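You operate a simulated robot arm through the tools that you are given. There is no shell and no other tool. Be economical: measure what you need, move in short steps, check, and stop when the job is done.

The job below is to be done with a simulated two-armed robot. You get a single attempt, and the scene is never put back.

## Task
Take the white cloth from the deck of the grey dolly and lay it out flat on the top of the test desk.

Only the result counts: the job must be done as asked and must still hold three seconds after the hand-in. Knocking over, shifting, dropping, spilling or breaking anything else fails it. Flat cloth is picked up by pressing the open fingertips on it (5 to 10 N) and closing them slowly along it; thin cloth reads only 2 to 8 mm in the jaws.

## Robot
Two 7-joint arms with two-finger parallel grippers on one trunk, on a base that drives. Base frame: it is fixed to the floor where the robot stands at the start and does not move with it; the origin is under the middle of the robot, x ahead of it, y to its left, z up. Units: m, degrees, N and s.
The left shoulder is at the start at [0.073, 0.165, 1.145], the right one opposite. Places, roughly: top of the test desk [0.1, 0.8, 0.8]. Payload 3.43 kg a hand.
Tool frame (each hand has its own): the origin (TCP) lies between the finger pads and is the grasp point; the fingertips stand 0.034 m ahead of it; z points along the fingers, y is the line along which they close. Largest opening 0.128 m; finger width 0.024, thickness 0.012; the body of the gripper, 0.048 by 0.13 m, starts 0.096 m behind the TCP.
Orientation is that of the tool frame in the base frame, as a unit quaternion [w, x, y, z]. With the fingers straight down and closing along the base's y, the tool's x points along the base's -x, its y along +y and its z along -z.

## Interface
- The arms move only by the tool drive_tool. It takes "left_commands", "right_commands" or both (then of equal length, played together; a hand with none holds still); each is a list of rows, each a list of 7 numbers: the shift along the tool's x, y, z in m, then the turn, a rotation vector about the tool's x, y, z in degrees, then the opening, from 0 (shut) to 1 (fully open). In form: [[x, y, z, ax, ay, az, gripper], ...]. A call has 1 to 10 rows; each row is the pose to reach, as a shift and turn from the pose commanded when the call began, along the tool's axes at that moment. Rows are played at 5 a second. More than 0.05 m and 8.6 degrees between two rows, or a gripper value outside its range, and nothing of the call is played. Where a pose cannot be reached the arm comes as near as it can. A force on the tool above 40 N (or 10 N above the force at the start of the call, whichever is more), or a blocked arm, ends the call early, and 0.2 s more pass. The fingers move at their own pace (about 0.153 m/s each) and stop on an object; they squeeze with about 29 N. The grip force told is the motor's: it shows also when the fingers shut on nothing. Time passes only in rows, and 0.2 s behind the last, so rows that repeat a pose let the fingers close. It gives the time, the measured TCP pose, the force on the tool (base axes), the opening and the grip force at its end, in the units of the frame above (readings bear some noise).
- Cameras (640 x 400 px; columns grow to the right, rows downward): "scene" is now at [0.0846, 0.071, 1.348]; the picture's right is [0.92, -0.40, -0.00], its down [-0.32, -0.74, -0.60] and it looks along [0.24, 0.55, -0.80] (base axes); focal length 214 px, centre (320, 200). "left" rides on the left gripper at [0.076, 0.011, -0.16] in its tool frame; the picture's right is [-0.15, 0.99, 0.00], its down [-0.88, -0.13, -0.46] and it looks along [-0.45, -0.07, 0.89] (tool axes); focal length 234 px, centre (320, 200). "right" rides on the right gripper at [0.076, -0.011, -0.16] in its tool frame; the picture's right is [0.15, 0.99, 0.00], its down [-0.88, 0.13, -0.46] and it looks along [-0.45, 0.07, 0.89] (tool axes); focal length 234 px, centre (320, 200).
- grab_frame(camera): a new picture of that camera. No time passes.
- raise_lower(by): slides the trunk up (or, below 0, down) by that many m; the arms and the scene camera ride with it, the base frame stays. It gives what a move gives, with no picture.
- roll_base(legs): drives the robot by 1 to 6 legs, each [ahead, left, turn to the left] in m, m and degrees, along the robot's own axes; the way and the turn of a leg run together, so that a leg with both is an arc; at most 1.5 m and 180 degrees a leg. The arms and the cameras ride along, it lands a little off, and it stops where it bumps. It gives what a move gives.
- aim_head(pan, tilt): turns the head with the scene camera to pan (to the left, within 86 degrees either way) and tilt (down, from -29 to 69), counted from straight ahead of the robot. It gives what a move gives.
- point_at(camera, pixels): for up to 12 pixels [column, row] of the newest picture of that camera ("zoom" is the newest enlarged one), the place [x, y, z] in the base frame of the surface seen there, good to about 0.002 m. No time passes.
- close_up(camera, box): a new picture of the part [left, top, right, bottom] of that camera's present view, enlarged. No time passes.
- sign_off(): hands the job in; it is judged then, once.

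Work in short steps. Measure before you move; look again where a grasp or a placing could have gone wrong, and mend it. You have 80 turns and 58 pictures in all, those below and enlarged ones among them. Open the grippers and draw the arms clear of the work before you hand the job in, unless the task says otherwise; then end with one line.

The tools are called after "Emit:" as a command line: name --argument value ..., lists and objects as JSON in quotes. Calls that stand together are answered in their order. drive_tool: Moves the arms, as the interface text tells. Its arguments: {"type":"object","properties":{"left_commands":{"type":"array"},"right_commands":{"type":"array"}},"required":[]} The other tools are called the same way: raise_lower (by) slides the trunk up or down; roll_base (legs) drives the base; aim_head (pan, tilt) turns the head that bears the scene camera; grab_frame (camera) takes a picture; point_at (camera, pixels) gives the place of the surface under pixels of a picture; close_up (camera, box) takes an enlarged picture of a part of a camera's view; sign_off () hands the job in.

At the start:

```text
clock: 0.0
left_tool_pos: [0.4911, 0.5483, 1.1185]
left_orientation: [0.001, 0.0, 1.0, 0.0]
left_force: [0.6, 0.1, 0.0]
left_opening: 0.1278
left_grasp_force: 0.0
right_tool_pos: [0.6092, 0.0875, 1.1018]
right_orientation: [-0.001, 0.0, 1.0, -0.001]
right_force: [-0.6, 0.7, -0.2]
right_opening: 0.1277
right_grasp_force: 0.0
trunk travel left (down, up): [-0.625, 0.315]
robot x, y, heading: [-0.0006, -0.0005, -0.0]
head pan, tilt: [66.4, 53.3]
```

scene: 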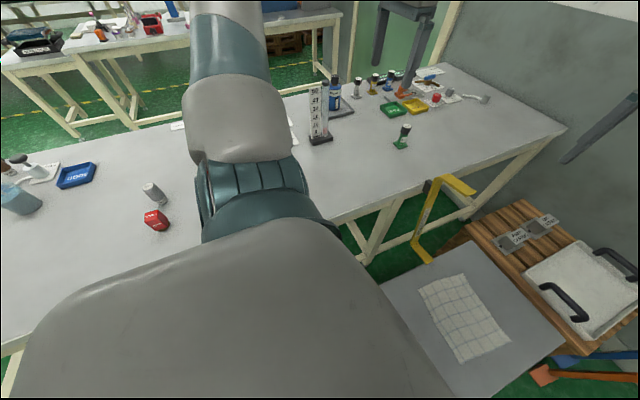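
right: 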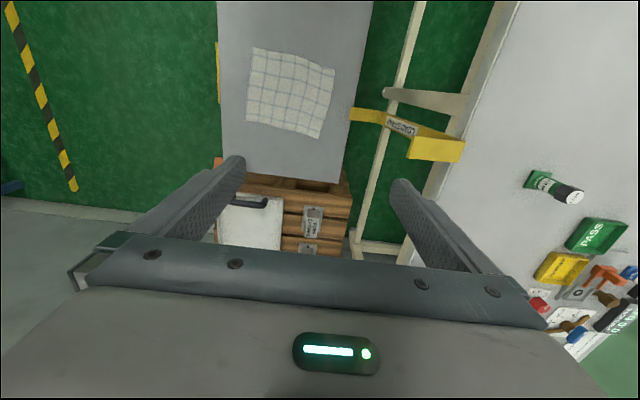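
left: 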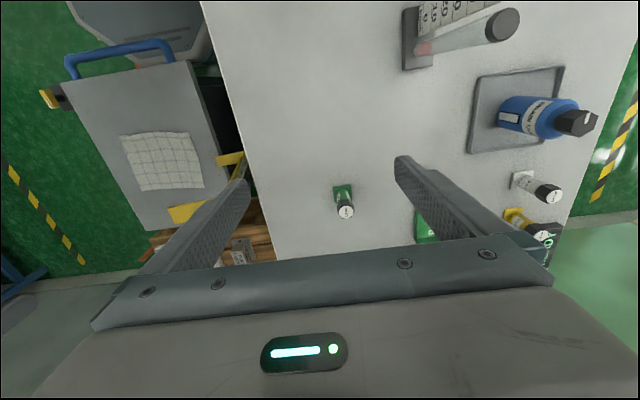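

The cloth shows in the left view at about (120-205, 130-190) and in the scene at (420-510, 275-360). I measure its corners, the deck and the desk.

Emit:
point_at --camera "left" --pixels '[[121, 136], [189, 133], [204, 187], [140, 190], [165, 160], [72, 95], [185, 70], [150, 225], [215, 150], [250, 150], [300, 150], [345, 200]]'

Emit:
point_at --camera "scene" --pixels '[[420, 288], [464, 274], [510, 342], [462, 362], [565, 130], [370, 208], [400, 145], [320, 140], [155, 222], [110, 230], [440, 190], [560, 300]]'

Emit:
point_at --camera "right" --pixels '[[253, 48], [334, 70], [320, 137], [247, 122], [220, 10], [370, 10], [340, 183], [222, 165], [383, 115], [455, 150], [250, 215], [310, 215]]'

```text
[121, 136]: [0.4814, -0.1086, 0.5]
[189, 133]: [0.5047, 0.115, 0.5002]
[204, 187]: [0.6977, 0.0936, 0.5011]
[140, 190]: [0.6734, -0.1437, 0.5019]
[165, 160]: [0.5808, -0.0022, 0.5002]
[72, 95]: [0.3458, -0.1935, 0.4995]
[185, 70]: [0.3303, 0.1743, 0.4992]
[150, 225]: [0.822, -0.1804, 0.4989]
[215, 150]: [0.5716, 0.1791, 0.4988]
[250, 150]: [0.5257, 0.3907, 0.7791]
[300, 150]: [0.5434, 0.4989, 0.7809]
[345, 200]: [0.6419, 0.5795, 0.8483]
```

```text
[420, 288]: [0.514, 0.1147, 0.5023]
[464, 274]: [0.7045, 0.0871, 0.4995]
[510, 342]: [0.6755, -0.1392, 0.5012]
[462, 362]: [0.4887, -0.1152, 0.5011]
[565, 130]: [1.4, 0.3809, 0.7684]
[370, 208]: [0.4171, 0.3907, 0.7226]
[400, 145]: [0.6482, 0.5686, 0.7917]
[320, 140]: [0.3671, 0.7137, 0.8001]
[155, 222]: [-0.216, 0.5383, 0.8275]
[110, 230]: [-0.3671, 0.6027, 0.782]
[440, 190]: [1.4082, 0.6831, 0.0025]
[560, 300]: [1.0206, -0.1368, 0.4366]
```

```text
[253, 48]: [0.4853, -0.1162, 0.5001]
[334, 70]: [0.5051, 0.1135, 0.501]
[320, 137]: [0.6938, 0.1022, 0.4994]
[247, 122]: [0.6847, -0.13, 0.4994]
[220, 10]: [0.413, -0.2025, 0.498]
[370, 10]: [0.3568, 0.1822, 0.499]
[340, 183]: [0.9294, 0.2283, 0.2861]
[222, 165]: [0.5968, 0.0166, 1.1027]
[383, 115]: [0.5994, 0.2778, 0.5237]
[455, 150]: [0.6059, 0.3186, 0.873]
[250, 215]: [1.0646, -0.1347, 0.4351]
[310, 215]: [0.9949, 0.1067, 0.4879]
```

The cloth lies flat at z≈0.50 with corners near (0.485,-0.115), (0.507,0.114), (0.70,0.09) and (0.68,-0.14). I bring both hands high above its near edge, turning them so they close across that edge. This also clears the desk view.

Emit:
drive_tool --left_commands '[[-0.005, -0.0465, 0, 0, 0, 8.5, 0.5], [-0.01, -0.093, 0, 0, 0, 17, 0.33], [-0.0145, -0.1395, 0, 0, 0, 25.5, 0.33], [-0.019, -0.186, 0, 0, 0, 34, 0.33], [-0.024, -0.2325, 0, 0, 0, 42.5, 0.33], [-0.029, -0.279, 0, 0, 0, 51, 0.33], [-0.034, -0.3255, 0, 0, 0, 59.5, 0.33], [-0.038, -0.372, 0, 0, 0, 68, 0.33], [-0.043, -0.4185, 0, 0, 0, 76.5, 0.33], [-0.048, -0.465, 0, 0, 0, 85, 0.33]]' --right_commands '[[0.0086, -0.01775, 0, 0, 0, -8.45, 0.5], [0.0172, -0.0355, 0, 0, 0, -16.9, 0.33], [0.0258, -0.05325, 0, 0, 0, -25.35, 0.33], [0.0344, -0.071, 0, 0, 0, -33.8, 0.33], [0.043, -0.08875, 0, 0, 0, -42.25, 0.33], [0.0516, -0.1065, 0, 0, 0, -50.7, 0.33], [0.0602, -0.12425, 0, 0, 0, -59.15, 0.33], [0.0688, -0.142, 0, 0, 0, -67.6, 0.33], [0.0774, -0.15975, 0, 0, 0, -76.05, 0.33], [0.086, -0.1775, 0, 0, 0, -84.5, 0.33]]'

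Emit:
grab_frame --camera "scene"

```text
clock: 2.2
left_tool_pos: [0.5202, 0.1371, 1.1434]
left_orientation: [0.002, 0.653, 0.757, 0.0]
left_force: [-0.9, 0.1, 1.2]
left_opening: 0.0419
left_grasp_force: 0.0
left hand out of reach, approached as far as the arm can: row 9, 10
right_tool_pos: [0.4942, -0.0812, 1.1026]
right_orientation: [0.0, -0.672, 0.74, -0.002]
right_force: [-0.5, -0.5, 0.1]
right_opening: 0.0423
right_grasp_force: 0.0
right hand out of reach, approached as far as the arm can: row 10
trunk travel left (down, up): [-0.625, 0.315]
robot x, y, heading: [-0.0001, -0.0012, 0.1]
head pan, tilt: [66.4, 53.3]
```

```text
54 pictures are left
```

scene: 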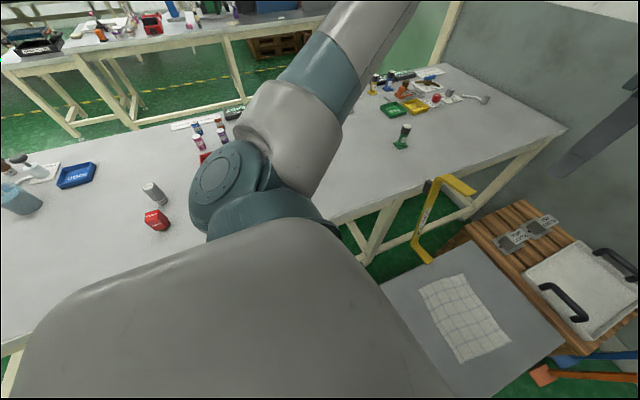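

The hands hang at a reach limit this high up. I lower both toward z≈0.72 while finishing the sideways shift. Left tool x is now roughly base +y, and right tool x is roughly base −y.

Emit:
drive_tool --left_commands '[[0, 0, 0.045, 0, 0, 0, 0.33], [0, 0, 0.09, 0, 0, 0, 0.33], [0, 0, 0.135, 0, 0, 0, 0.33], [0, 0, 0.18, 0, 0, 0, 0.33], [0, 0, 0.225, 0, 0, 0, 0.33], [0, 0, 0.27, 0, 0, 0, 0.33], [0, 0, 0.315, 0, 0, 0, 0.33], [0, 0, 0.36, 0, 0, 0, 0.33]]' --right_commands '[[0, 0, 0.045, 0, 0, 0, 0.33], [0, 0, 0.09, 0, 0, 0, 0.33], [0, 0, 0.135, 0, 0, 0, 0.33], [0, 0, 0.18, 0, 0, 0, 0.33], [0, 0, 0.225, 0, 0, 0, 0.33], [0, 0, 0.27, 0, 0, 0, 0.33], [0, 0, 0.315, 0, 0, 0, 0.33], [0, 0, 0.36, 0, 0, 0, 0.33]]'

Emit:
aim_head --pan 10 --tilt 55

Emit:
grab_frame --camera "scene"

```text
clock: 4.0
left_tool_pos: [0.5035, 0.1951, 0.8338]
left_orientation: [0.002, 0.653, 0.757, 0.0]
left_force: [0.1, -0.4, 0.3]
left_opening: 0.0422
left_grasp_force: 0.1
left hand out of reach, approached as far as the arm can: row 5, 6, 7, 8
right_tool_pos: [0.4984, -0.0876, 0.7387]
right_orientation: [0.002, -0.672, 0.741, 0.0]
right_force: [0.7, 0.6, 0.2]
right_opening: 0.0422
right_grasp_force: 0.2
right hand out of reach, approached as far as the arm can: row 2, 3, 4, 5, 6
trunk travel left (down, up): [-0.625, 0.315]
robot x, y, heading: [0.0035, -0.0012, 0.0]
head pan, tilt: [66.4, 53.3]
```

```text
clock: 5.3
left_tool_pos: [0.5029, 0.1965, 0.833]
left_orientation: [0.001, 0.653, 0.757, 0.0]
left_force: [-0.8, -0.5, 0.1]
left_opening: 0.0428
left_grasp_force: 0.1
right_tool_pos: [0.498, -0.0859, 0.7393]
right_orientation: [0.001, -0.672, 0.74, -0.001]
right_force: [0.8, -0.2, 0.4]
right_opening: 0.0424
right_grasp_force: 0.0
trunk travel left (down, up): [-0.625, 0.315]
robot x, y, heading: [0.0031, -0.0006, -0.1]
head pan, tilt: [10.0, 55.0]
```

```text
53 pictures are left
```

scene: 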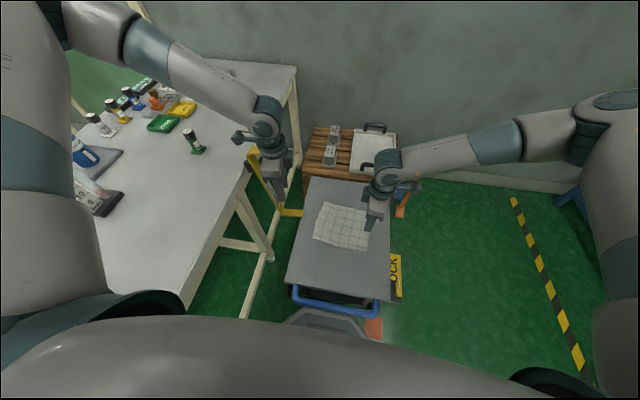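

The left elbow swings out over the desk and past the yellow bracket, and the hand stops short of its target. I raise both hands, then shift the base back and to the right so the left arm comes in straighter and clear of the desk.

Emit:
drive_tool --left_commands '[[0, 0, -0.04, 0, 0, 0, 0.33], [0, 0, -0.08, 0, 0, 0, 0.33], [0, 0, -0.12, 0, 0, -8, 0.33], [0, 0, -0.16, 0, 0, -16, 0.33], [0, 0, -0.16, 0, 0, -24, 0.33], [0, 0, -0.16, 0, 0, -32, 0.33]]' --right_commands '[[0, 0, -0.04, 0, 0, 0, 0.33], [0, 0, -0.08, 0, 0, 0, 0.33], [0, 0, -0.12, 0, 0, 0, 0.33], [0, 0, -0.16, 0, 0, 0, 0.33], [0, 0, -0.2, 0, 0, 0, 0.33], [0, 0, -0.2, 0, 0, 0, 0.33]]'

Emit:
roll_base --legs '[[-0.13, 0, 0], [0, -0.17, 0], [0, 0, 14]]'

Emit:
grab_frame --camera "scene"

```text
clock: 6.7
left_tool_pos: [0.5041, 0.1961, 0.9945]
left_orientation: [0.001, 0.418, 0.909, -0.001]
left_force: [-0.1, -0.5, 0.3]
left_opening: 0.0418
left_grasp_force: 0.0
right_tool_pos: [0.4826, -0.0844, 0.9061]
right_orientation: [0.0, -0.67, 0.742, -0.002]
right_force: [-0.2, -0.4, 0.6]
right_opening: 0.0422
right_grasp_force: 0.1
right hand out of reach, approached as far as the arm can: row 2, 3, 4, 5, 6
trunk travel left (down, up): [-0.625, 0.315]
robot x, y, heading: [0.0004, -0.0025, -0.0]
head pan, tilt: [10.0, 55.0]
```

```text
clock: 7.9
left_tool_pos: [0.4234, 0.1753, 0.9969]
left_orientation: [0.002, 0.431, 0.902, 0.001]
left_force: [1.4, -0.2, 0.1]
left_opening: 0.0423
left_grasp_force: 0.0
right_tool_pos: [0.3939, -0.1061, 0.9076]
right_orientation: [0.004, -0.662, 0.749, -0.002]
right_force: [0.2, -0.2, -0.6]
right_opening: 0.0421
right_grasp_force: 0.1
trunk travel left (down, up): [-0.625, 0.315]
robot x, y, heading: [-0.0817, -0.008, -1.6]
head pan, tilt: [10.0, 55.0]
stopped in leg 1: the robot was blocked; the commanded pose is now the measured one
```

```text
52 pictures are left
```

scene: 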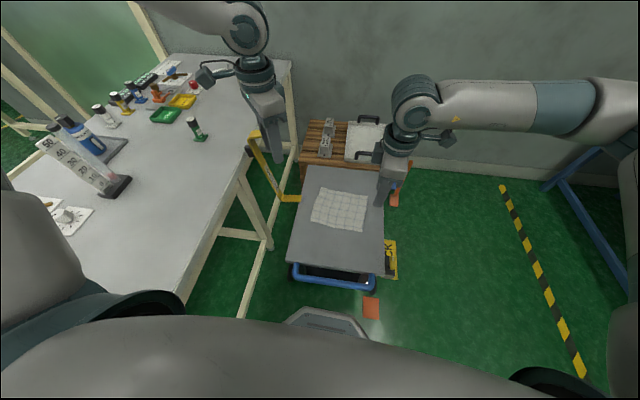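

The base bumped something after 0.08 m backward. I look left and right before driving again.

Emit:
aim_head --pan 86 --tilt 60

Emit:
grab_frame --camera "scene"

Emit:
aim_head --pan -86 --tilt 50

Emit:
grab_frame --camera "scene"

```text
clock: 9.4
left_tool_pos: [0.424, 0.1758, 0.9962]
left_orientation: [0.003, 0.43, 0.903, -0.001]
left_force: [0.3, 0.4, -0.3]
left_opening: 0.0421
left_grasp_force: 0.1
right_tool_pos: [0.3947, -0.104, 0.9075]
right_orientation: [0.003, -0.662, 0.75, -0.002]
right_force: [-0.3, -0.5, -0.3]
right_opening: 0.0421
right_grasp_force: 0.0
trunk travel left (down, up): [-0.625, 0.315]
robot x, y, heading: [-0.0848, -0.0059, -1.7]
head pan, tilt: [85.9, 60.0]
```

```text
51 pictures are left
```

scene: 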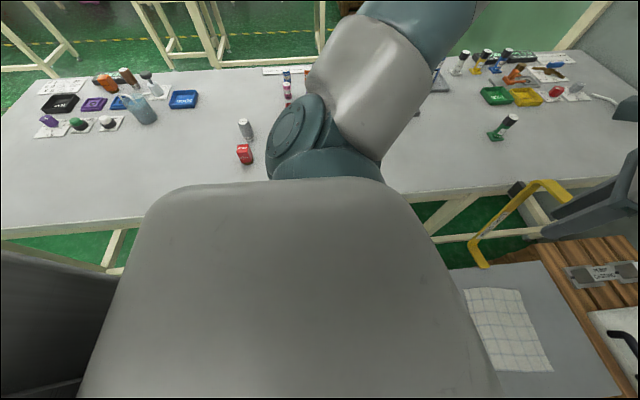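

```text
clock: 12.0
left_tool_pos: [0.4214, 0.1745, 0.9957]
left_orientation: [0.002, 0.431, 0.903, 0.001]
left_force: [-0.5, -0.2, -0.2]
left_opening: 0.0422
left_grasp_force: 0.1
right_tool_pos: [0.3935, -0.104, 0.9069]
right_orientation: [0.002, -0.662, 0.749, -0.003]
right_force: [0.1, 0.4, 0.7]
right_opening: 0.0422
right_grasp_force: 0.0
trunk travel left (down, up): [-0.625, 0.315]
robot x, y, heading: [-0.0848, -0.0089, -1.7]
head pan, tilt: [-85.9, 50.0]
```

```text
50 pictures are left
```

scene: 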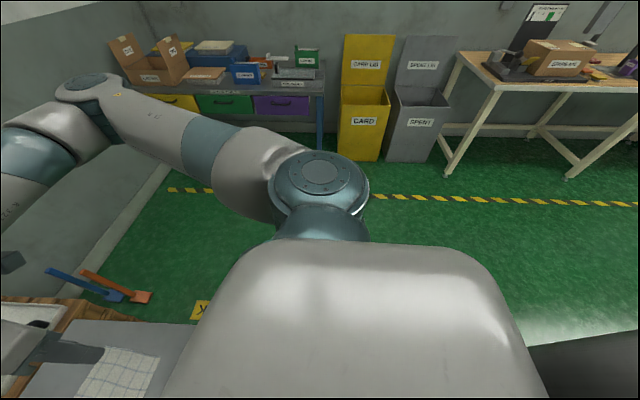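

A dark object stands close behind the robot, at (600,365) in this view. I measure it along with the floor on the right.

Emit:
point_at --camera "scene" --pixels '[[600, 365], [560, 380], [630, 350], [535, 350], [560, 300], [450, 220], [180, 250], [200, 310], [360, 150], [320, 180]]'

```text
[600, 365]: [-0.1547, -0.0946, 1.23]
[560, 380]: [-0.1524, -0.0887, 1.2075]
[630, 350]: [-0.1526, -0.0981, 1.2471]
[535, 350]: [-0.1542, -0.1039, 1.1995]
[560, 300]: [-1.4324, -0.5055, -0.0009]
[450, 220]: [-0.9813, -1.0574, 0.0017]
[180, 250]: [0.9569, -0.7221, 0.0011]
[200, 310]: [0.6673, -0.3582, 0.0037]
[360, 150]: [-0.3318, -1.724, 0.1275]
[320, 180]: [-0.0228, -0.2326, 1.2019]
```

The dark object is the robot's own trunk. The blockage and the slight clockwise twist point to something at the rear left, so I look that way and measure the elbow and nearby objects.

Emit:
aim_head --pan 86 --tilt 45

Emit:
grab_frame --camera "scene"

Emit:
point_at --camera "scene" --pixels '[[245, 220], [290, 200], [270, 240], [320, 150], [100, 310], [40, 300], [120, 320], [60, 360], [400, 120], [290, 130], [20, 290], [430, 240]]'

```text
clock: 14.6
left_tool_pos: [0.422, 0.1761, 0.9951]
left_orientation: [0.002, 0.431, 0.902, 0.0]
left_force: [0.3, 0.6, -0.5]
left_opening: 0.0422
left_grasp_force: 0.1
right_tool_pos: [0.3952, -0.105, 0.9065]
right_orientation: [0.002, -0.662, 0.75, -0.003]
right_force: [0.1, -0.2, 0.0]
right_opening: 0.0423
right_grasp_force: 0.0
trunk travel left (down, up): [-0.625, 0.315]
robot x, y, heading: [-0.0868, -0.0076, -1.4]
head pan, tilt: [85.9, 45.0]
```

```text
49 pictures are left
```

scene: 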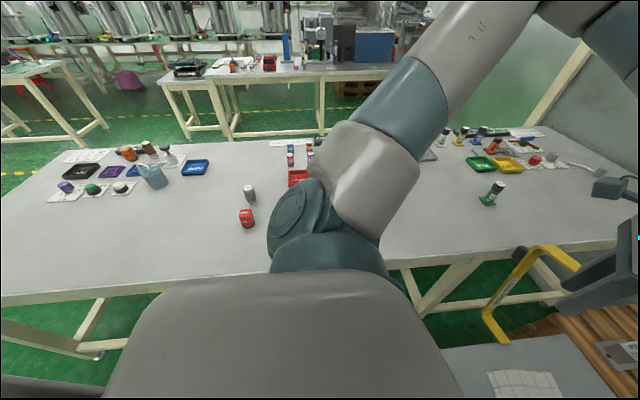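

```text
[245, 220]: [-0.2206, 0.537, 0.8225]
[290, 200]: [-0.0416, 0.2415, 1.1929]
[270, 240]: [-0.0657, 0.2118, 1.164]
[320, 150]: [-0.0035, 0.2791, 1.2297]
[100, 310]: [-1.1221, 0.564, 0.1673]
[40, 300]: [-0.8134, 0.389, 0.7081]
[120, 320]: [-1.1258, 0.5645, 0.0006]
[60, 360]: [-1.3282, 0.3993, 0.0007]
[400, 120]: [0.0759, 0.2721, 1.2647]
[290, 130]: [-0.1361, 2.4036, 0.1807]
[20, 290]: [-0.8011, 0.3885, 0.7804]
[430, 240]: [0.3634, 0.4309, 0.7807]
```

Nothing visible is disturbed: the red box is still at (-0.22, 0.54). I give the base a little forward clearance, then slide right and turn slightly left.

Emit:
roll_base --legs '[[0.02, 0, 0], [0, -0.17, 0], [0, 0, 14]]'

Emit:
aim_head --pan 5 --tilt 55

Emit:
grab_frame --camera "scene"

```text
clock: 17.3
left_tool_pos: [0.3778, 0.124, 0.9955]
left_orientation: [0.003, 0.315, 0.949, 0.0]
left_force: [0.6, 0.4, 0.3]
left_opening: 0.0425
left_grasp_force: 0.0
right_tool_pos: [0.4206, -0.1543, 0.9068]
right_orientation: [-0.003, 0.751, -0.661, 0.003]
right_force: [0.2, 0.2, -0.2]
right_opening: 0.0422
right_grasp_force: 0.0
trunk travel left (down, up): [-0.625, 0.315]
robot x, y, heading: [-0.0663, -0.1783, 13.0]
head pan, tilt: [85.9, 45.0]
```

```text
clock: 18.8
left_tool_pos: [0.3794, 0.1248, 0.9949]
left_orientation: [0.003, 0.315, 0.949, 0.0]
left_force: [-0.1, 0.5, -0.4]
left_opening: 0.0421
left_grasp_force: 0.1
right_tool_pos: [0.4212, -0.1529, 0.906]
right_orientation: [-0.003, 0.751, -0.66, 0.002]
right_force: [0.2, -0.1, -0.2]
right_opening: 0.0424
right_grasp_force: 0.0
trunk travel left (down, up): [-0.625, 0.315]
robot x, y, heading: [-0.0692, -0.1797, 12.5]
head pan, tilt: [5.0, 55.0]
```

```text
48 pictures are left
```

scene: 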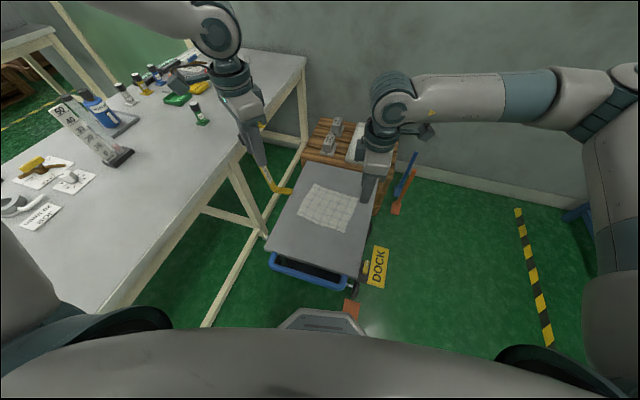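

Driving worked this time. I measure the handle, the base front, the cloth corners and the yellow bracket.

Emit:
point_at --camera "scene" --pixels '[[310, 277], [320, 318], [314, 184], [355, 198], [343, 233], [299, 219], [290, 190], [268, 190], [330, 190], [60, 170], [70, 205], [115, 155]]'

```text
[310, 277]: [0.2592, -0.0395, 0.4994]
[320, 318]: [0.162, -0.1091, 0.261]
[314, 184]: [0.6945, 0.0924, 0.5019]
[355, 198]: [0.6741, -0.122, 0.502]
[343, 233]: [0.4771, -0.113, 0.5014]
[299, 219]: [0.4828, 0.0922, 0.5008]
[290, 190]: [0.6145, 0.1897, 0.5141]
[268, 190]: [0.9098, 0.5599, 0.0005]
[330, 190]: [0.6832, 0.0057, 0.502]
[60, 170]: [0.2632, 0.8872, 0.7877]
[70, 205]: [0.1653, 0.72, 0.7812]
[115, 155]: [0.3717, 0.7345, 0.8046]
```

Everything is in place. The wrists look more at ease in the natural orientation, so I use that, with fingers closing along the near edge. I bring both hands above the near corners at z≈0.62.

Emit:
drive_tool --left_commands '[[-0.0155, 0.0058, 0.0417, 0, 0, -3.5, 0.3], [-0.0311, 0.0115, 0.0833, 0, 0, -7, 0.3], [-0.0466, 0.0173, 0.125, 0, 0, -10.5, 0.3], [-0.0621, 0.023, 0.1667, 0, 0, -14, 0.3], [-0.0777, 0.0288, 0.2083, 0, 0, -17.5, 0.3], [-0.0932, 0.0345, 0.25, 0, 0, -21, 0.3], [-0.1087, 0.0403, 0.2917, 0, 0, -24.5, 0.3], [-0.1243, 0.046, 0.3333, 0, 0, -28, 0.3], [-0.1398, 0.0518, 0.375, 0, 0, -31.2, 0.3]]' --right_commands '[[-0.0059, -0.0103, 0.0318, 0, 0, 8.5, 0.3], [-0.0119, -0.0206, 0.0636, 0, 0, 17, 0.3], [-0.0178, -0.0309, 0.0953, 0, 0, 25.5, 0.3], [-0.0238, -0.0412, 0.1271, 0, 0, 34, 0.3], [-0.0297, -0.0515, 0.1589, 0, 0, 42.5, 0.3], [-0.0357, -0.0618, 0.1907, 0, 0, 51, 0.3], [-0.0416, -0.0721, 0.2224, 0, 0, 59.5, 0.3], [-0.0476, -0.0824, 0.2542, 0, 0, 68, 0.3], [-0.0535, -0.0927, 0.286, 0, 0, 76.5, 0.3]]'

Emit:
grab_frame --camera "scene"

```text
clock: 20.8
left_tool_pos: [0.4138, 0.1903, 0.7954]
left_orientation: [0.002, 0.047, 0.999, -0.002]
left_force: [-0.1, -0.1, -0.3]
left_opening: 0.0385
left_grasp_force: 0.1
left hand out of reach, approached as far as the arm can: row 3, 4, 5, 6, 7, 8, 9
right_tool_pos: [0.5077, -0.086, 0.6208]
right_orientation: [0.003, -0.179, 0.984, -0.001]
right_force: [-0.2, -0.4, 0.6]
right_opening: 0.0386
right_grasp_force: 0.0
trunk travel left (down, up): [-0.625, 0.315]
robot x, y, heading: [-0.0706, -0.1809, 12.8]
head pan, tilt: [5.0, 55.0]
```

```text
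47 pictures are left
```

scene: 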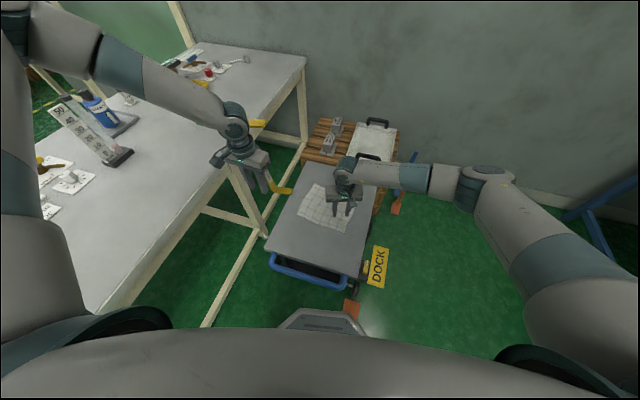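

The right hand reaches well, but the left elbow is on the desk side, so the left arm can't get low there. The cloth is better picked from the dolly's open side, facing +y. I raise both hands and check the floor obstacles for that route.

Emit:
drive_tool --left_commands '[[0, 0, -0.04, 0, 0, 0, 0.3], [0, 0, -0.08, 0, 0, 0, 0.3], [0, 0, -0.12, 0, 0, 0, 0.3], [0, 0, -0.16, 0, 0, 0, 0.3], [0, 0, -0.2, 0, 0, 0, 0.3], [0, 0, -0.2, 0, 0, 0, 0.3], [0, 0, -0.2, 0, 0, 0, 0.3]]' --right_commands '[[0, 0, -0.05, 0, 0, 0, 0.3], [0, 0, -0.1, 0, 0, 0, 0.3], [0, 0, -0.15, 0, 0, 0, 0.3], [0, 0, -0.2, 0, 0, 0, 0.3], [0, 0, -0.25, 0, 0, 0, 0.3], [0, 0, -0.3, 0, 0, 0, 0.3], [0, 0, -0.35, 0, 0, 0, 0.3]]'

Emit:
point_at --camera "scene" --pixels '[[412, 165], [397, 208], [405, 200], [378, 265], [352, 308], [350, 290], [570, 215], [640, 200]]'

```text
clock: 22.4
left_tool_pos: [0.4118, 0.1933, 1.0027]
left_orientation: [0.003, 0.048, 0.999, 0.0]
left_force: [0.7, -0.1, 0.0]
left_opening: 0.0385
left_grasp_force: 0.0
right_tool_pos: [0.5028, -0.0884, 0.9737]
right_orientation: [0.004, -0.181, 0.984, 0.0]
right_force: [-0.2, -0.4, -0.2]
right_opening: 0.0384
right_grasp_force: 0.1
trunk travel left (down, up): [-0.625, 0.315]
robot x, y, heading: [-0.0687, -0.1764, 12.8]
head pan, tilt: [5.0, 55.0]
```

```text
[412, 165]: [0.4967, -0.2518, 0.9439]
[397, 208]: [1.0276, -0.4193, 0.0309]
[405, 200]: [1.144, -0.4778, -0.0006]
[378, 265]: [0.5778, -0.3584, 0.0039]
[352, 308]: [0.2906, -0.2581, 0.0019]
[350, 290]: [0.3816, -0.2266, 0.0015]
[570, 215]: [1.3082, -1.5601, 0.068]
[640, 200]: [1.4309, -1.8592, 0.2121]
```

The floor is clear for x<0.95 and y<-0.45. I drive out to y≈-0.72, turn to face the desk, and slide over to x≈0.56.

Emit:
roll_base --legs '[[0, 0, -12.8], [0, -0.53, 0], [0, 0, 90], [0, -0.64, 0]]'

Emit:
aim_head --pan 0 --tilt 45

Emit:
grab_frame --camera "scene"

```text
clock: 33.3
left_tool_pos: [0.3351, -0.163, 1.0026]
left_orientation: [0.003, -0.572, 0.82, 0.002]
left_force: [0.3, 0.2, -0.6]
left_opening: 0.038
left_grasp_force: 0.0
right_tool_pos: [0.6302, -0.1451, 0.9724]
right_orientation: [-0.002, 0.744, -0.669, -0.003]
right_force: [-0.3, 0.6, 0.9]
right_opening: 0.0386
right_grasp_force: 0.0
trunk travel left (down, up): [-0.625, 0.315]
robot x, y, heading: [0.5712, -0.7229, 88.2]
head pan, tilt: [5.0, 55.0]
```

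```text
clock: 34.0
left_tool_pos: [0.3356, -0.1628, 1.0027]
left_orientation: [0.003, -0.573, 0.819, 0.001]
left_force: [-0.5, -0.2, -0.9]
left_opening: 0.0385
left_grasp_force: 0.0
right_tool_pos: [0.6295, -0.1455, 0.974]
right_orientation: [-0.003, 0.744, -0.668, -0.002]
right_force: [-0.1, -0.5, -0.2]
right_opening: 0.0384
right_grasp_force: 0.1
trunk travel left (down, up): [-0.625, 0.315]
robot x, y, heading: [0.5708, -0.7174, 88.2]
head pan, tilt: [0.0, 45.0]
```

```text
46 pictures are left
```

scene: 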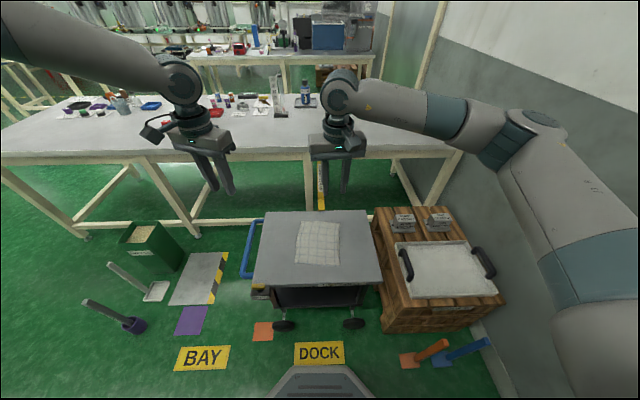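

A clear view now. I measure the cloth corners and the floor items (green bin, grey plate, dustpan) that limit the way to the desk.

Emit:
point_at --camera "scene" --pixels '[[302, 222], [340, 224], [340, 265], [296, 262], [270, 212], [382, 284], [255, 284], [190, 303], [215, 258], [158, 262], [155, 290], [130, 325]]'

Emit:
point_at --camera "scene" --pixels '[[318, 180], [295, 125], [240, 125], [216, 114], [250, 140], [164, 125], [265, 100], [115, 265], [180, 370], [260, 230], [205, 255], [225, 270]]'

```text
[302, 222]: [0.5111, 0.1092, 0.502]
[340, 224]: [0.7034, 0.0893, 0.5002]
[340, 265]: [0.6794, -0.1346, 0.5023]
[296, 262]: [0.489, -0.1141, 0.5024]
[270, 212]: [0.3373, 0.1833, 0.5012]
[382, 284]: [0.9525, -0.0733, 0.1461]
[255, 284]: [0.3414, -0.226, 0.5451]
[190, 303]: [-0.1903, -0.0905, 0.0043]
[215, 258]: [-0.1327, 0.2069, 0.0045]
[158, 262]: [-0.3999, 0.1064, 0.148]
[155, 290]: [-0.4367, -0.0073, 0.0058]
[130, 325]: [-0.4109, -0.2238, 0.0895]
```

```text
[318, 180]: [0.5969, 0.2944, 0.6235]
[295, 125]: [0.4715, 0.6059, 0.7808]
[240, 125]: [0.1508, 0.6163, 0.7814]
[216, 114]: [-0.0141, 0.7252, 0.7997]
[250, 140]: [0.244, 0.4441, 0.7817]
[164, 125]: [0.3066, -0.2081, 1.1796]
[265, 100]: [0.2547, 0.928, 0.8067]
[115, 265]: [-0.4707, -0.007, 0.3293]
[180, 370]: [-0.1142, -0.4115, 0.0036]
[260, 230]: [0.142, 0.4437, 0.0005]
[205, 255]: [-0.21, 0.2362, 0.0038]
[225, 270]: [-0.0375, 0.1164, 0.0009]
```

The cloth's near edge runs from (0.489,-0.114) to (0.679,-0.135). I bring both hands over its corners at z≈0.64, cameras outward, closing across the edge.

Emit:
drive_tool --left_commands '[[-0.0136, -0.0139, 0.0363, 0, 0, 7.6, 0.33], [-0.0272, -0.0277, 0.0726, 0, 0, 15.2, 0.33], [-0.0409, -0.0416, 0.1089, 0, 0, 22.8, 0.33], [-0.0545, -0.0554, 0.1452, 0, 0, 30.4, 0.33], [-0.0681, -0.0693, 0.1815, 0, 0, 38, 0.33], [-0.0817, -0.0831, 0.2178, 0, 0, 45.6, 0.33], [-0.0953, -0.097, 0.2541, 0, 0, 53.2, 0.33], [-0.109, -0.1108, 0.2904, 0, 0, 60.8, 0.33], [-0.1226, -0.1247, 0.3267, 0, 0, 68.4, 0.33], [-0.1362, -0.1385, 0.363, 0, 0, 76, 0.33]]' --right_commands '[[-0.0042, -0.0038, 0.0334, 0, 0, -7.8, 0.33], [-0.0083, -0.0076, 0.0668, 0, 0, -15.5, 0.33], [-0.0125, -0.0114, 0.1002, 0, 0, -23.3, 0.33], [-0.0167, -0.0152, 0.1336, 0, 0, -31, 0.33], [-0.0209, -0.0191, 0.167, 0, 0, -38.8, 0.33], [-0.025, -0.0229, 0.2004, 0, 0, -46.6, 0.33], [-0.0292, -0.0267, 0.2338, 0, 0, -54.3, 0.33], [-0.0334, -0.0305, 0.2672, 0, 0, -62.1, 0.33], [-0.0375, -0.0343, 0.3006, 0, 0, -69.8, 0.33], [-0.0417, -0.0381, 0.334, 0, 0, -77.6, 0.33]]'

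Emit:
grab_frame --camera "scene"

```text
clock: 36.2
left_tool_pos: [0.359, -0.1607, 0.8175]
left_orientation: [0.002, 0.055, 0.998, 0.002]
left_force: [-1.1, 0.7, -0.2]
left_opening: 0.0421
left_grasp_force: 0.0
left hand out of reach, approached as far as the arm can: row 4, 5, 6, 7, 8, 9, 10
right_tool_pos: [0.6443, -0.1146, 0.7296]
right_orientation: [-0.001, 0.973, -0.233, -0.003]
right_force: [0.2, 0.7, -0.1]
right_opening: 0.0425
right_grasp_force: 0.1
right hand out of reach, approached as far as the arm can: row 8, 9, 10
trunk travel left (down, up): [-0.625, 0.315]
robot x, y, heading: [0.5747, -0.7224, 88.4]
head pan, tilt: [0.0, 45.0]
```

```text
45 pictures are left
```

scene: 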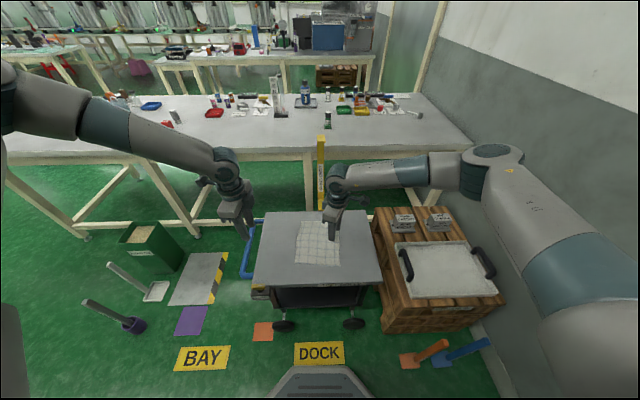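

Both hands hit wrist limits in the fully turned pose. I turn the left hand back to natural, which reached well earlier for the right, and keep the right at its present yaw.

Emit:
drive_tool --left_commands '[[0, 0, 0, 0, 0, -8.5, 0.3], [0, 0, 0, 0, 0, -17, 0.3], [0, 0, 0, 0, 0, -25.5, 0.3], [0, 0, 0, 0, 0, -34, 0.3], [0, 0, 0, 0, 0, -42.5, 0.3], [0, 0, 0, 0, 0, -51, 0.3], [0, 0, 0, 0, 0, -59.5, 0.3], [0, 0, 0.03, 0, 0, -68, 0.3], [0, 0, 0.06, 0, 0, -76.5, 0.3], [0, 0, 0.09, 0, 0, -85, 0.3]]'

```text
clock: 38.4
left_tool_pos: [0.3234, -0.1818, 0.7762]
left_orientation: [0.003, -0.637, 0.771, 0.0]
left_force: [-0.4, 0.2, -0.4]
left_opening: 0.0386
left_grasp_force: 0.0
left hand out of reach, approached as far as the arm can: row 2, 3, 4, 5, 6, 7, 8, 9, 10
right_tool_pos: [0.6439, -0.1152, 0.7307]
right_orientation: [0.0, 0.973, -0.232, -0.004]
right_force: [-0.2, 0.4, -0.1]
right_opening: 0.0425
right_grasp_force: 0.1
trunk travel left (down, up): [-0.625, 0.315]
robot x, y, heading: [0.5701, -0.7228, 88.5]
head pan, tilt: [0.0, 45.0]
```

The left arm still sits at a limit, perhaps from too much elbow flexion. I test whether reaching further forward frees it.

Emit:
drive_tool --left_commands '[[-0.04, 0, 0, 0, 0, 0, 0.3], [-0.08, 0, 0, 0, 0, 0, 0.3], [-0.12, 0, 0, 0, 0, 0, 0.3], [-0.12, -0.04, 0, 0, 0, 0, 0.3], [-0.12, -0.08, 0, 0, 0, 0, 0.3]]'

Emit:
grab_frame --camera "scene"

```text
clock: 39.6
left_tool_pos: [0.3548, -0.1267, 0.8399]
left_orientation: [0.003, -0.636, 0.772, 0.002]
left_force: [-0.2, -0.2, -0.2]
left_opening: 0.0382
left_grasp_force: 0.0
left hand out of reach, approached as far as the arm can: row 1, 2, 3, 4, 5
right_tool_pos: [0.6453, -0.115, 0.7308]
right_orientation: [0.001, 0.973, -0.233, -0.004]
right_force: [1.0, 0.0, -0.2]
right_opening: 0.0421
right_grasp_force: 0.0
trunk travel left (down, up): [-0.625, 0.315]
robot x, y, heading: [0.5736, -0.7207, 88.1]
head pan, tilt: [0.0, 45.0]
```

```text
44 pictures are left
```

scene: 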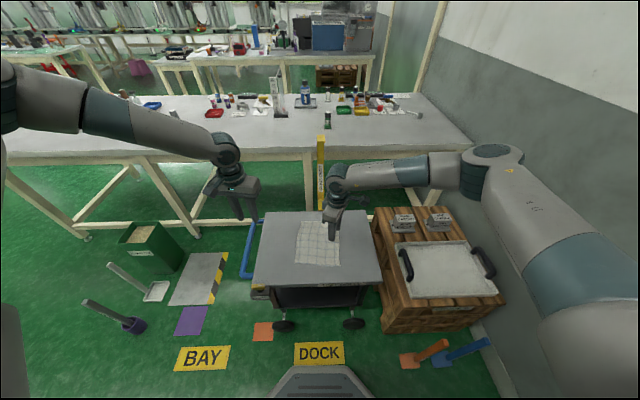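

Forward motion only pushed the left hand upward, so its elbow is stuck high and far out. I try drawing the hand back and out, then down at the robot's left, to drop the elbow before coming in low.

Emit:
drive_tool --left_commands '[[0.045, 0.012, 0, 0, 0, 0, 0.3], [0.09, 0.024, 0, 0, 0, 0, 0.3], [0.135, 0.036, 0, 0, 0, 0, 0.3], [0.18, 0.048, 0.01, 0, 0, 0, 0.3], [0.22, 0.06, 0.03, 0, 0, 0, 0.3], [0.25, 0.07, 0.06, 0, 0, 0, 0.3], [0.28, 0.08, 0.09, 0, 0, 0, 0.3], [0.3, 0.09, 0.13, 0, 0, 0, 0.3], [0.3, 0.09, 0.17, 0, 0, 0, 0.3], [0.3, 0.09, 0.21, 0, 0, 0, 0.3]]'

Emit:
grab_frame --camera "scene"

```text
clock: 41.8
left_tool_pos: [0.1965, -0.4018, 0.709]
left_orientation: [0.002, -0.636, 0.772, 0.001]
left_force: [-0.2, 0.4, -0.7]
left_opening: 0.0383
left_grasp_force: 0.0
left hand out of reach, approached as far as the arm can: row 8, 9, 10
right_tool_pos: [0.6441, -0.1167, 0.731]
right_orientation: [0.0, 0.973, -0.232, -0.002]
right_force: [-0.5, -0.2, -1.0]
right_opening: 0.0423
right_grasp_force: 0.1
trunk travel left (down, up): [-0.625, 0.315]
robot x, y, heading: [0.572, -0.7216, 88.4]
head pan, tilt: [0.0, 45.0]
```

```text
43 pictures are left
```

scene: 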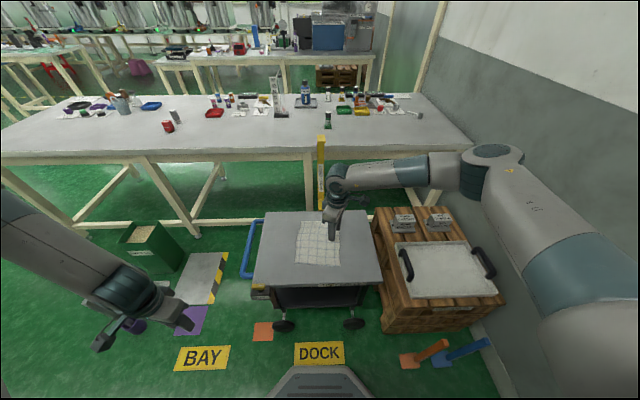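

I check where the elbows are in space, to learn which posture the left arm is locked in compared with the right.

Emit:
point_at --camera "scene" --pixels '[[492, 152], [430, 170], [345, 172], [560, 230], [590, 370], [130, 285], [60, 245], [10, 215], [190, 320]]'

Emit:
aim_head --pan 60 --tilt 45

Emit:
grab_frame --camera "scene"

```text
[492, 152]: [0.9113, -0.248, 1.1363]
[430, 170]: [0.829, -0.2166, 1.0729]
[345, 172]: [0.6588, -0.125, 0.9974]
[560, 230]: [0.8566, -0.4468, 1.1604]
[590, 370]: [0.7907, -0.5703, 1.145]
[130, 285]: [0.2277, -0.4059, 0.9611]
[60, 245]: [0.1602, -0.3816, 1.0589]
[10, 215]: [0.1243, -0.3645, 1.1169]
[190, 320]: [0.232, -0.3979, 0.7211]
```

```text
clock: 43.1
left_tool_pos: [0.1967, -0.3998, 0.7082]
left_orientation: [0.002, -0.635, 0.772, 0.001]
left_force: [-1.7, -0.9, -0.2]
left_opening: 0.0382
left_grasp_force: 0.0
right_tool_pos: [0.644, -0.115, 0.7304]
right_orientation: [0.001, 0.972, -0.233, -0.003]
right_force: [0.2, 0.0, -0.4]
right_opening: 0.0423
right_grasp_force: 0.0
trunk travel left (down, up): [-0.625, 0.315]
robot x, y, heading: [0.5727, -0.7241, 88.3]
head pan, tilt: [60.0, 45.0]
```

```text
42 pictures are left
```

scene: 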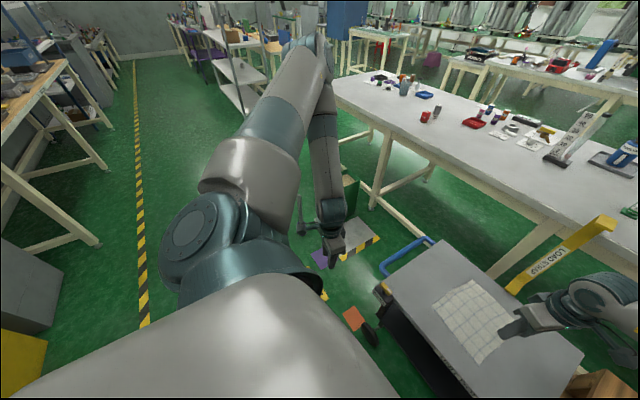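

The left upper arm points straight out sideways, while the right one swings forward. I raise the left hand and stretch it well forward to bring the upper arm round, then check how it descends.

Emit:
drive_tool --left_commands '[[-0.0, 0, -0.045, 0, 0, 0, 0.3], [-0.0, 0, -0.09, 0, 0, 0, 0.3], [-0.03, 0, -0.13, 0, 0, 0, 0.3], [-0.07, 0, -0.16, 0, 0, 0, 0.3], [-0.115, 0, -0.18, 0, 0, 0, 0.3], [-0.16, 0, -0.2, 0, 0, 0, 0.3], [-0.21, 0, -0.2, 0, 0, 0, 0.3], [-0.26, 0, -0.2, 0, 0, 0, 0.3], [-0.31, 0, -0.2, 0, 0, 0, 0.3], [-0.36, 0, -0.2, 0, 0, 0, 0.3]]'

Emit:
drive_tool --left_commands '[[-0.045, 0, 0, 0, 0, 0, 0.3], [-0.09, 0, 0, 0, 0, 0, 0.3], [-0.13, 0, 0, 0, 0, 0, 0.3], [-0.13, 0, 0.045, 0, 0, 0, 0.3], [-0.13, 0, 0.09, 0, 0, 0, 0.3], [-0.13, 0, 0.135, 0, 0, 0, 0.3]]'

Emit:
grab_frame --camera "scene"

```text
clock: 45.3
left_tool_pos: [0.2672, -0.0492, 0.9108]
left_orientation: [0.001, -0.635, 0.772, 0.0]
left_force: [-0.1, 0.1, 0.7]
left_opening: 0.0387
left_grasp_force: 0.0
left hand out of reach, approached as far as the arm can: row 2, 3
right_tool_pos: [0.6453, -0.1144, 0.7299]
right_orientation: [0.001, 0.972, -0.233, -0.003]
right_force: [-0.2, -0.3, 0.7]
right_opening: 0.0424
right_grasp_force: 0.0
trunk travel left (down, up): [-0.625, 0.315]
robot x, y, heading: [0.5702, -0.7209, 88.2]
head pan, tilt: [60.0, 45.0]
```

```text
clock: 46.7
left_tool_pos: [0.2472, -0.0236, 0.8571]
left_orientation: [0.002, -0.635, 0.772, 0.001]
left_force: [-0.4, -0.3, 0.5]
left_opening: 0.0385
left_grasp_force: 0.1
left hand out of reach, approached as far as the arm can: row 2, 3, 4, 5, 6
right_tool_pos: [0.6443, -0.1152, 0.7303]
right_orientation: [0.0, 0.972, -0.233, -0.003]
right_force: [0.4, -0.2, -1.1]
right_opening: 0.0421
right_grasp_force: 0.1
trunk travel left (down, up): [-0.625, 0.315]
robot x, y, heading: [0.5713, -0.7198, 88.2]
head pan, tilt: [60.0, 45.0]
```

```text
41 pictures are left
```

scene: 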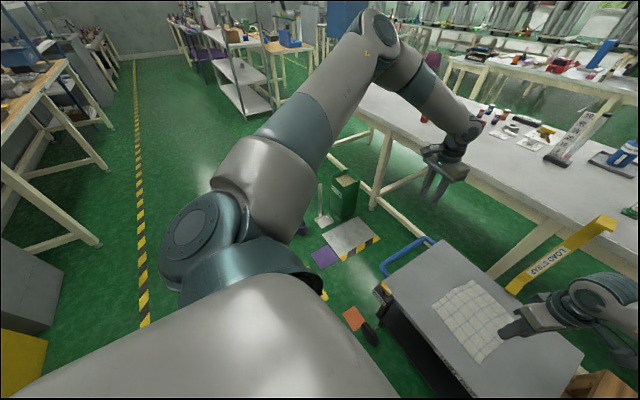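

The left elbow is raised above the shoulder in this branch. I tilt the left tool forward while drawing it back and down, to let the elbow drop, and see whether the branch changes.

Emit:
drive_tool --left_commands '[[0.02, 0, 0, 0, -8, 0, 0.3], [0.04, 0, 0, 0, -16, 0, 0.3], [0.06, 0, 0, 0, -24, 0, 0.3], [0.08, 0, 0.02, 0, -32, 0, 0.3], [0.1, 0, 0.04, 0, -40, 0, 0.3], [0.12, 0, 0.06, 0, -48, 0, 0.3], [0.14, 0, 0.08, 0, -56, 0, 0.3], [0.14, 0, 0.1, 0, -60, 0, 0.3], [0.14, 0, 0.12, 0, -60, 0, 0.3]]'

Emit:
grab_frame --camera "scene"

```text
clock: 48.7
left_tool_pos: [0.1862, -0.1729, 0.7989]
left_orientation: [0.388, -0.55, 0.668, 0.318]
left_force: [1.0, 1.1, -0.8]
left_opening: 0.0383
left_grasp_force: 0.0
left hand out of reach, approached as far as the arm can: row 7, 8, 9
right_tool_pos: [0.6448, -0.1137, 0.7305]
right_orientation: [0.001, 0.973, -0.233, -0.003]
right_force: [-0.6, 0.6, -0.4]
right_opening: 0.0421
right_grasp_force: 0.0
trunk travel left (down, up): [-0.625, 0.315]
robot x, y, heading: [0.5715, -0.72, 88.2]
head pan, tilt: [60.0, 45.0]
```

```text
40 pictures are left
```

scene: 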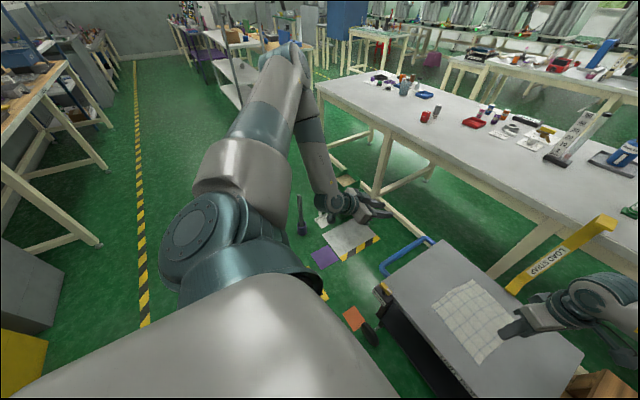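

I measure the left arm's joints in this picture.

Emit:
point_at --camera "scene" --pixels '[[287, 55], [312, 110], [330, 190], [265, 110], [240, 160], [205, 225], [350, 205]]'

```text
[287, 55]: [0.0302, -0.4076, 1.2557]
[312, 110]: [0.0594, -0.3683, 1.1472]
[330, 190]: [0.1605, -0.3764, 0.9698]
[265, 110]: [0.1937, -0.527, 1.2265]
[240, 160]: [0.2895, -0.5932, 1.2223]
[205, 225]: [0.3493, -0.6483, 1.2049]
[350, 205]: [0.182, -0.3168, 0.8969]
```

The left upper arm's azimuth is the difference: it points about 30° further out than the right one does. I bring the left tool back to vertical at z≈1.1, then swing it inward at a longer reach, like the right hand's starting pose.

Emit:
drive_tool --left_commands '[[-0.034, 0, -0.0155, 0, 7.5, 0, 0.3], [-0.069, 0, -0.031, 0, 15, 0, 0.3], [-0.103, 0, -0.0465, 0, 22.5, 0, 0.3], [-0.138, 0, -0.062, 0, 30, 0, 0.3], [-0.172, 0, -0.0775, 0, 37.5, 0, 0.3], [-0.206, 0, -0.093, 0, 45, 0, 0.3], [-0.24, 0, -0.1085, 0, 52.5, 0, 0.3], [-0.275, 0, -0.124, 0, 60, 0, 0.3]]'

Emit:
drive_tool --left_commands '[[-0.045, -0.0, 0, 0, 0, 0, 0.3], [-0.09, -0.01, 0, 0, 0, 0, 0.3], [-0.13, -0.035, 0, 0, 0, 0, 0.3], [-0.15, -0.075, 0, 0, 0, 0, 0.3], [-0.15, -0.12, 0, 0, 0, 0, 0.3], [-0.15, -0.165, 0, 0, 0, 0, 0.3], [-0.15, -0.21, 0, 0, 0, 0, 0.3], [-0.15, -0.25, 0, 0, 0, 0, 0.3], [-0.15, -0.29, 0, 0, 0, 0, 0.3]]'

Emit:
grab_frame --camera "scene"

```text
clock: 50.5
left_tool_pos: [0.1897, -0.1454, 1.0986]
left_orientation: [0.002, -0.635, 0.772, -0.001]
left_force: [-0.9, -0.3, -0.7]
left_opening: 0.0385
left_grasp_force: 0.2
left hand out of reach, approached as far as the arm can: row 5
right_tool_pos: [0.6439, -0.1143, 0.7301]
right_orientation: [0.0, 0.972, -0.234, -0.003]
right_force: [-0.6, 0.3, 0.9]
right_opening: 0.0424
right_grasp_force: 0.1
trunk travel left (down, up): [-0.625, 0.315]
robot x, y, heading: [0.5719, -0.7244, 88.4]
head pan, tilt: [60.0, 45.0]
```

```text
clock: 52.5
left_tool_pos: [0.4155, -0.0977, 1.0901]
left_orientation: [0.004, -0.636, 0.772, 0.002]
left_force: [-0.6, -0.6, 0.4]
left_opening: 0.0386
left_grasp_force: 0.1
left hand out of reach, approached as far as the arm can: row 6, 7, 8, 9
right_tool_pos: [0.6446, -0.1159, 0.731]
right_orientation: [-0.001, 0.973, -0.232, -0.002]
right_force: [0.3, 0.0, 0.4]
right_opening: 0.0421
right_grasp_force: 0.0
trunk travel left (down, up): [-0.625, 0.315]
robot x, y, heading: [0.5708, -0.722, 88.2]
head pan, tilt: [60.0, 45.0]
```

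```text
39 pictures are left
```

scene: 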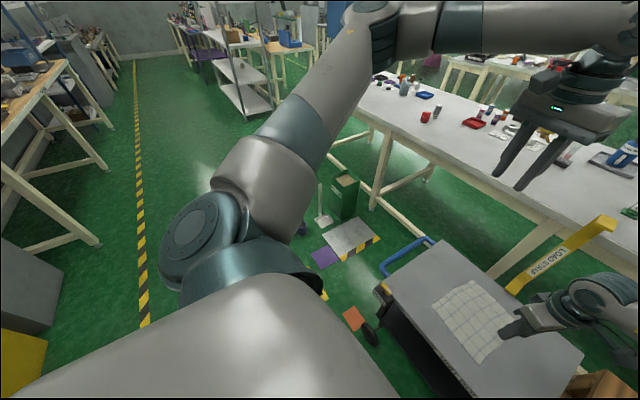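

The left is still stuck at 0.155 m lateral. I test whether wrist yaw is the binding limit by turning the left tool the other way and pushing inward.

Emit:
drive_tool --left_commands '[[0, 0, 0, 0, 0, -8.5, 0.3], [0, 0, 0, 0, 0, -17, 0.3], [0, 0, 0, 0, 0, -25.5, 0.3], [0, 0, 0, 0, 0, -34, 0.3], [0, 0, 0, 0, 0, -42.5, 0.3], [0, 0, 0, 0, 0, -51, 0.3], [0, -0.04, 0.0, 0, 0, -51, 0.3], [0, -0.08, 0.0, 0, 0, -51, 0.3], [0, -0.08, 0.04, 0, 0, -51, 0.3], [0, -0.08, 0.08, 0, 0, -51, 0.3]]'

```text
clock: 54.7
left_tool_pos: [0.4401, -0.1399, 1.0221]
left_orientation: [-0.004, 0.906, -0.424, 0.0]
left_force: [-0.2, -0.4, -0.2]
left_opening: 0.0383
left_grasp_force: 0.1
left hand out of reach, approached as far as the arm can: row 7, 8, 9, 10
right_tool_pos: [0.6449, -0.1147, 0.7301]
right_orientation: [0.0, 0.972, -0.233, -0.003]
right_force: [-0.8, -0.7, -0.9]
right_opening: 0.0424
right_grasp_force: 0.0
trunk travel left (down, up): [-0.625, 0.315]
robot x, y, heading: [0.5701, -0.7194, 88.1]
head pan, tilt: [60.0, 45.0]
```

Position, not yaw, is the limit. At heights nearer the shoulder the left reaches further in, so lowering the trunk and sliding the base right should put both hands within reach. I raise the right hand and slide the base 0.105 m right.

Emit:
drive_tool --left_commands '[[0, 0, 0, 0, 0, 7, 0.3], [0, 0, 0, 0, 0, 14, 0.3], [0, 0, 0, 0, 0, 21, 0.3], [0, 0, 0, 0, 0, 28, 0.3], [0, 0, 0, 0, 0, 35, 0.3], [0, 0, 0, 0, 0, 41, 0.3]]' --right_commands '[[0, 0, -0.045, 0, 0, 0, 0.33], [0, 0, -0.09, 0, 0, 0, 0.33], [0, 0, -0.135, 0, 0, 0, 0.33], [0, 0, -0.18, 0, 0, 0, 0.33], [0, 0, -0.225, 0, 0, 0, 0.33], [0, 0, -0.27, 0, 0, 0, 0.33]]'

Emit:
roll_base --legs '[[0, -0.105, 0]]'

Emit:
aim_head --pan 0 --tilt 50

```text
clock: 56.1
left_tool_pos: [0.4395, -0.1404, 1.0217]
left_orientation: [0.002, -0.699, 0.715, 0.001]
left_force: [-0.3, 0.1, 0.1]
left_opening: 0.0387
left_grasp_force: 0.2
right_tool_pos: [0.6449, -0.1182, 1.0044]
right_orientation: [0.0, 0.973, -0.233, -0.003]
right_force: [0.1, -0.4, -0.2]
right_opening: 0.0424
right_grasp_force: 0.0
trunk travel left (down, up): [-0.625, 0.315]
robot x, y, heading: [0.5686, -0.7188, 88.4]
head pan, tilt: [60.0, 45.0]
```

```text
clock: 57.3
left_tool_pos: [0.541, -0.1424, 1.0218]
left_orientation: [0.002, -0.701, 0.713, 0.001]
left_force: [0.5, 0.0, 0.1]
left_opening: 0.0385
left_grasp_force: 0.1
right_tool_pos: [0.7487, -0.1205, 1.004]
right_orientation: [0.0, 0.973, -0.232, -0.004]
right_force: [0.2, 0.2, -0.3]
right_opening: 0.0421
right_grasp_force: 0.2
trunk travel left (down, up): [-0.625, 0.315]
robot x, y, heading: [0.6758, -0.7281, 88.2]
head pan, tilt: [60.0, 45.0]
```

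```text
clock: 58.6
left_tool_pos: [0.5419, -0.1429, 1.0212]
left_orientation: [0.002, -0.701, 0.713, 0.001]
left_force: [0.5, 0.3, 0.2]
left_opening: 0.0384
left_grasp_force: 0.0
right_tool_pos: [0.748, -0.121, 1.0029]
right_orientation: [0.0, 0.973, -0.233, -0.003]
right_force: [0.6, -0.1, -0.9]
right_opening: 0.0417
right_grasp_force: 0.1
trunk travel left (down, up): [-0.625, 0.315]
robot x, y, heading: [0.6776, -0.7202, 88.3]
head pan, tilt: [0.0, 50.0]
```

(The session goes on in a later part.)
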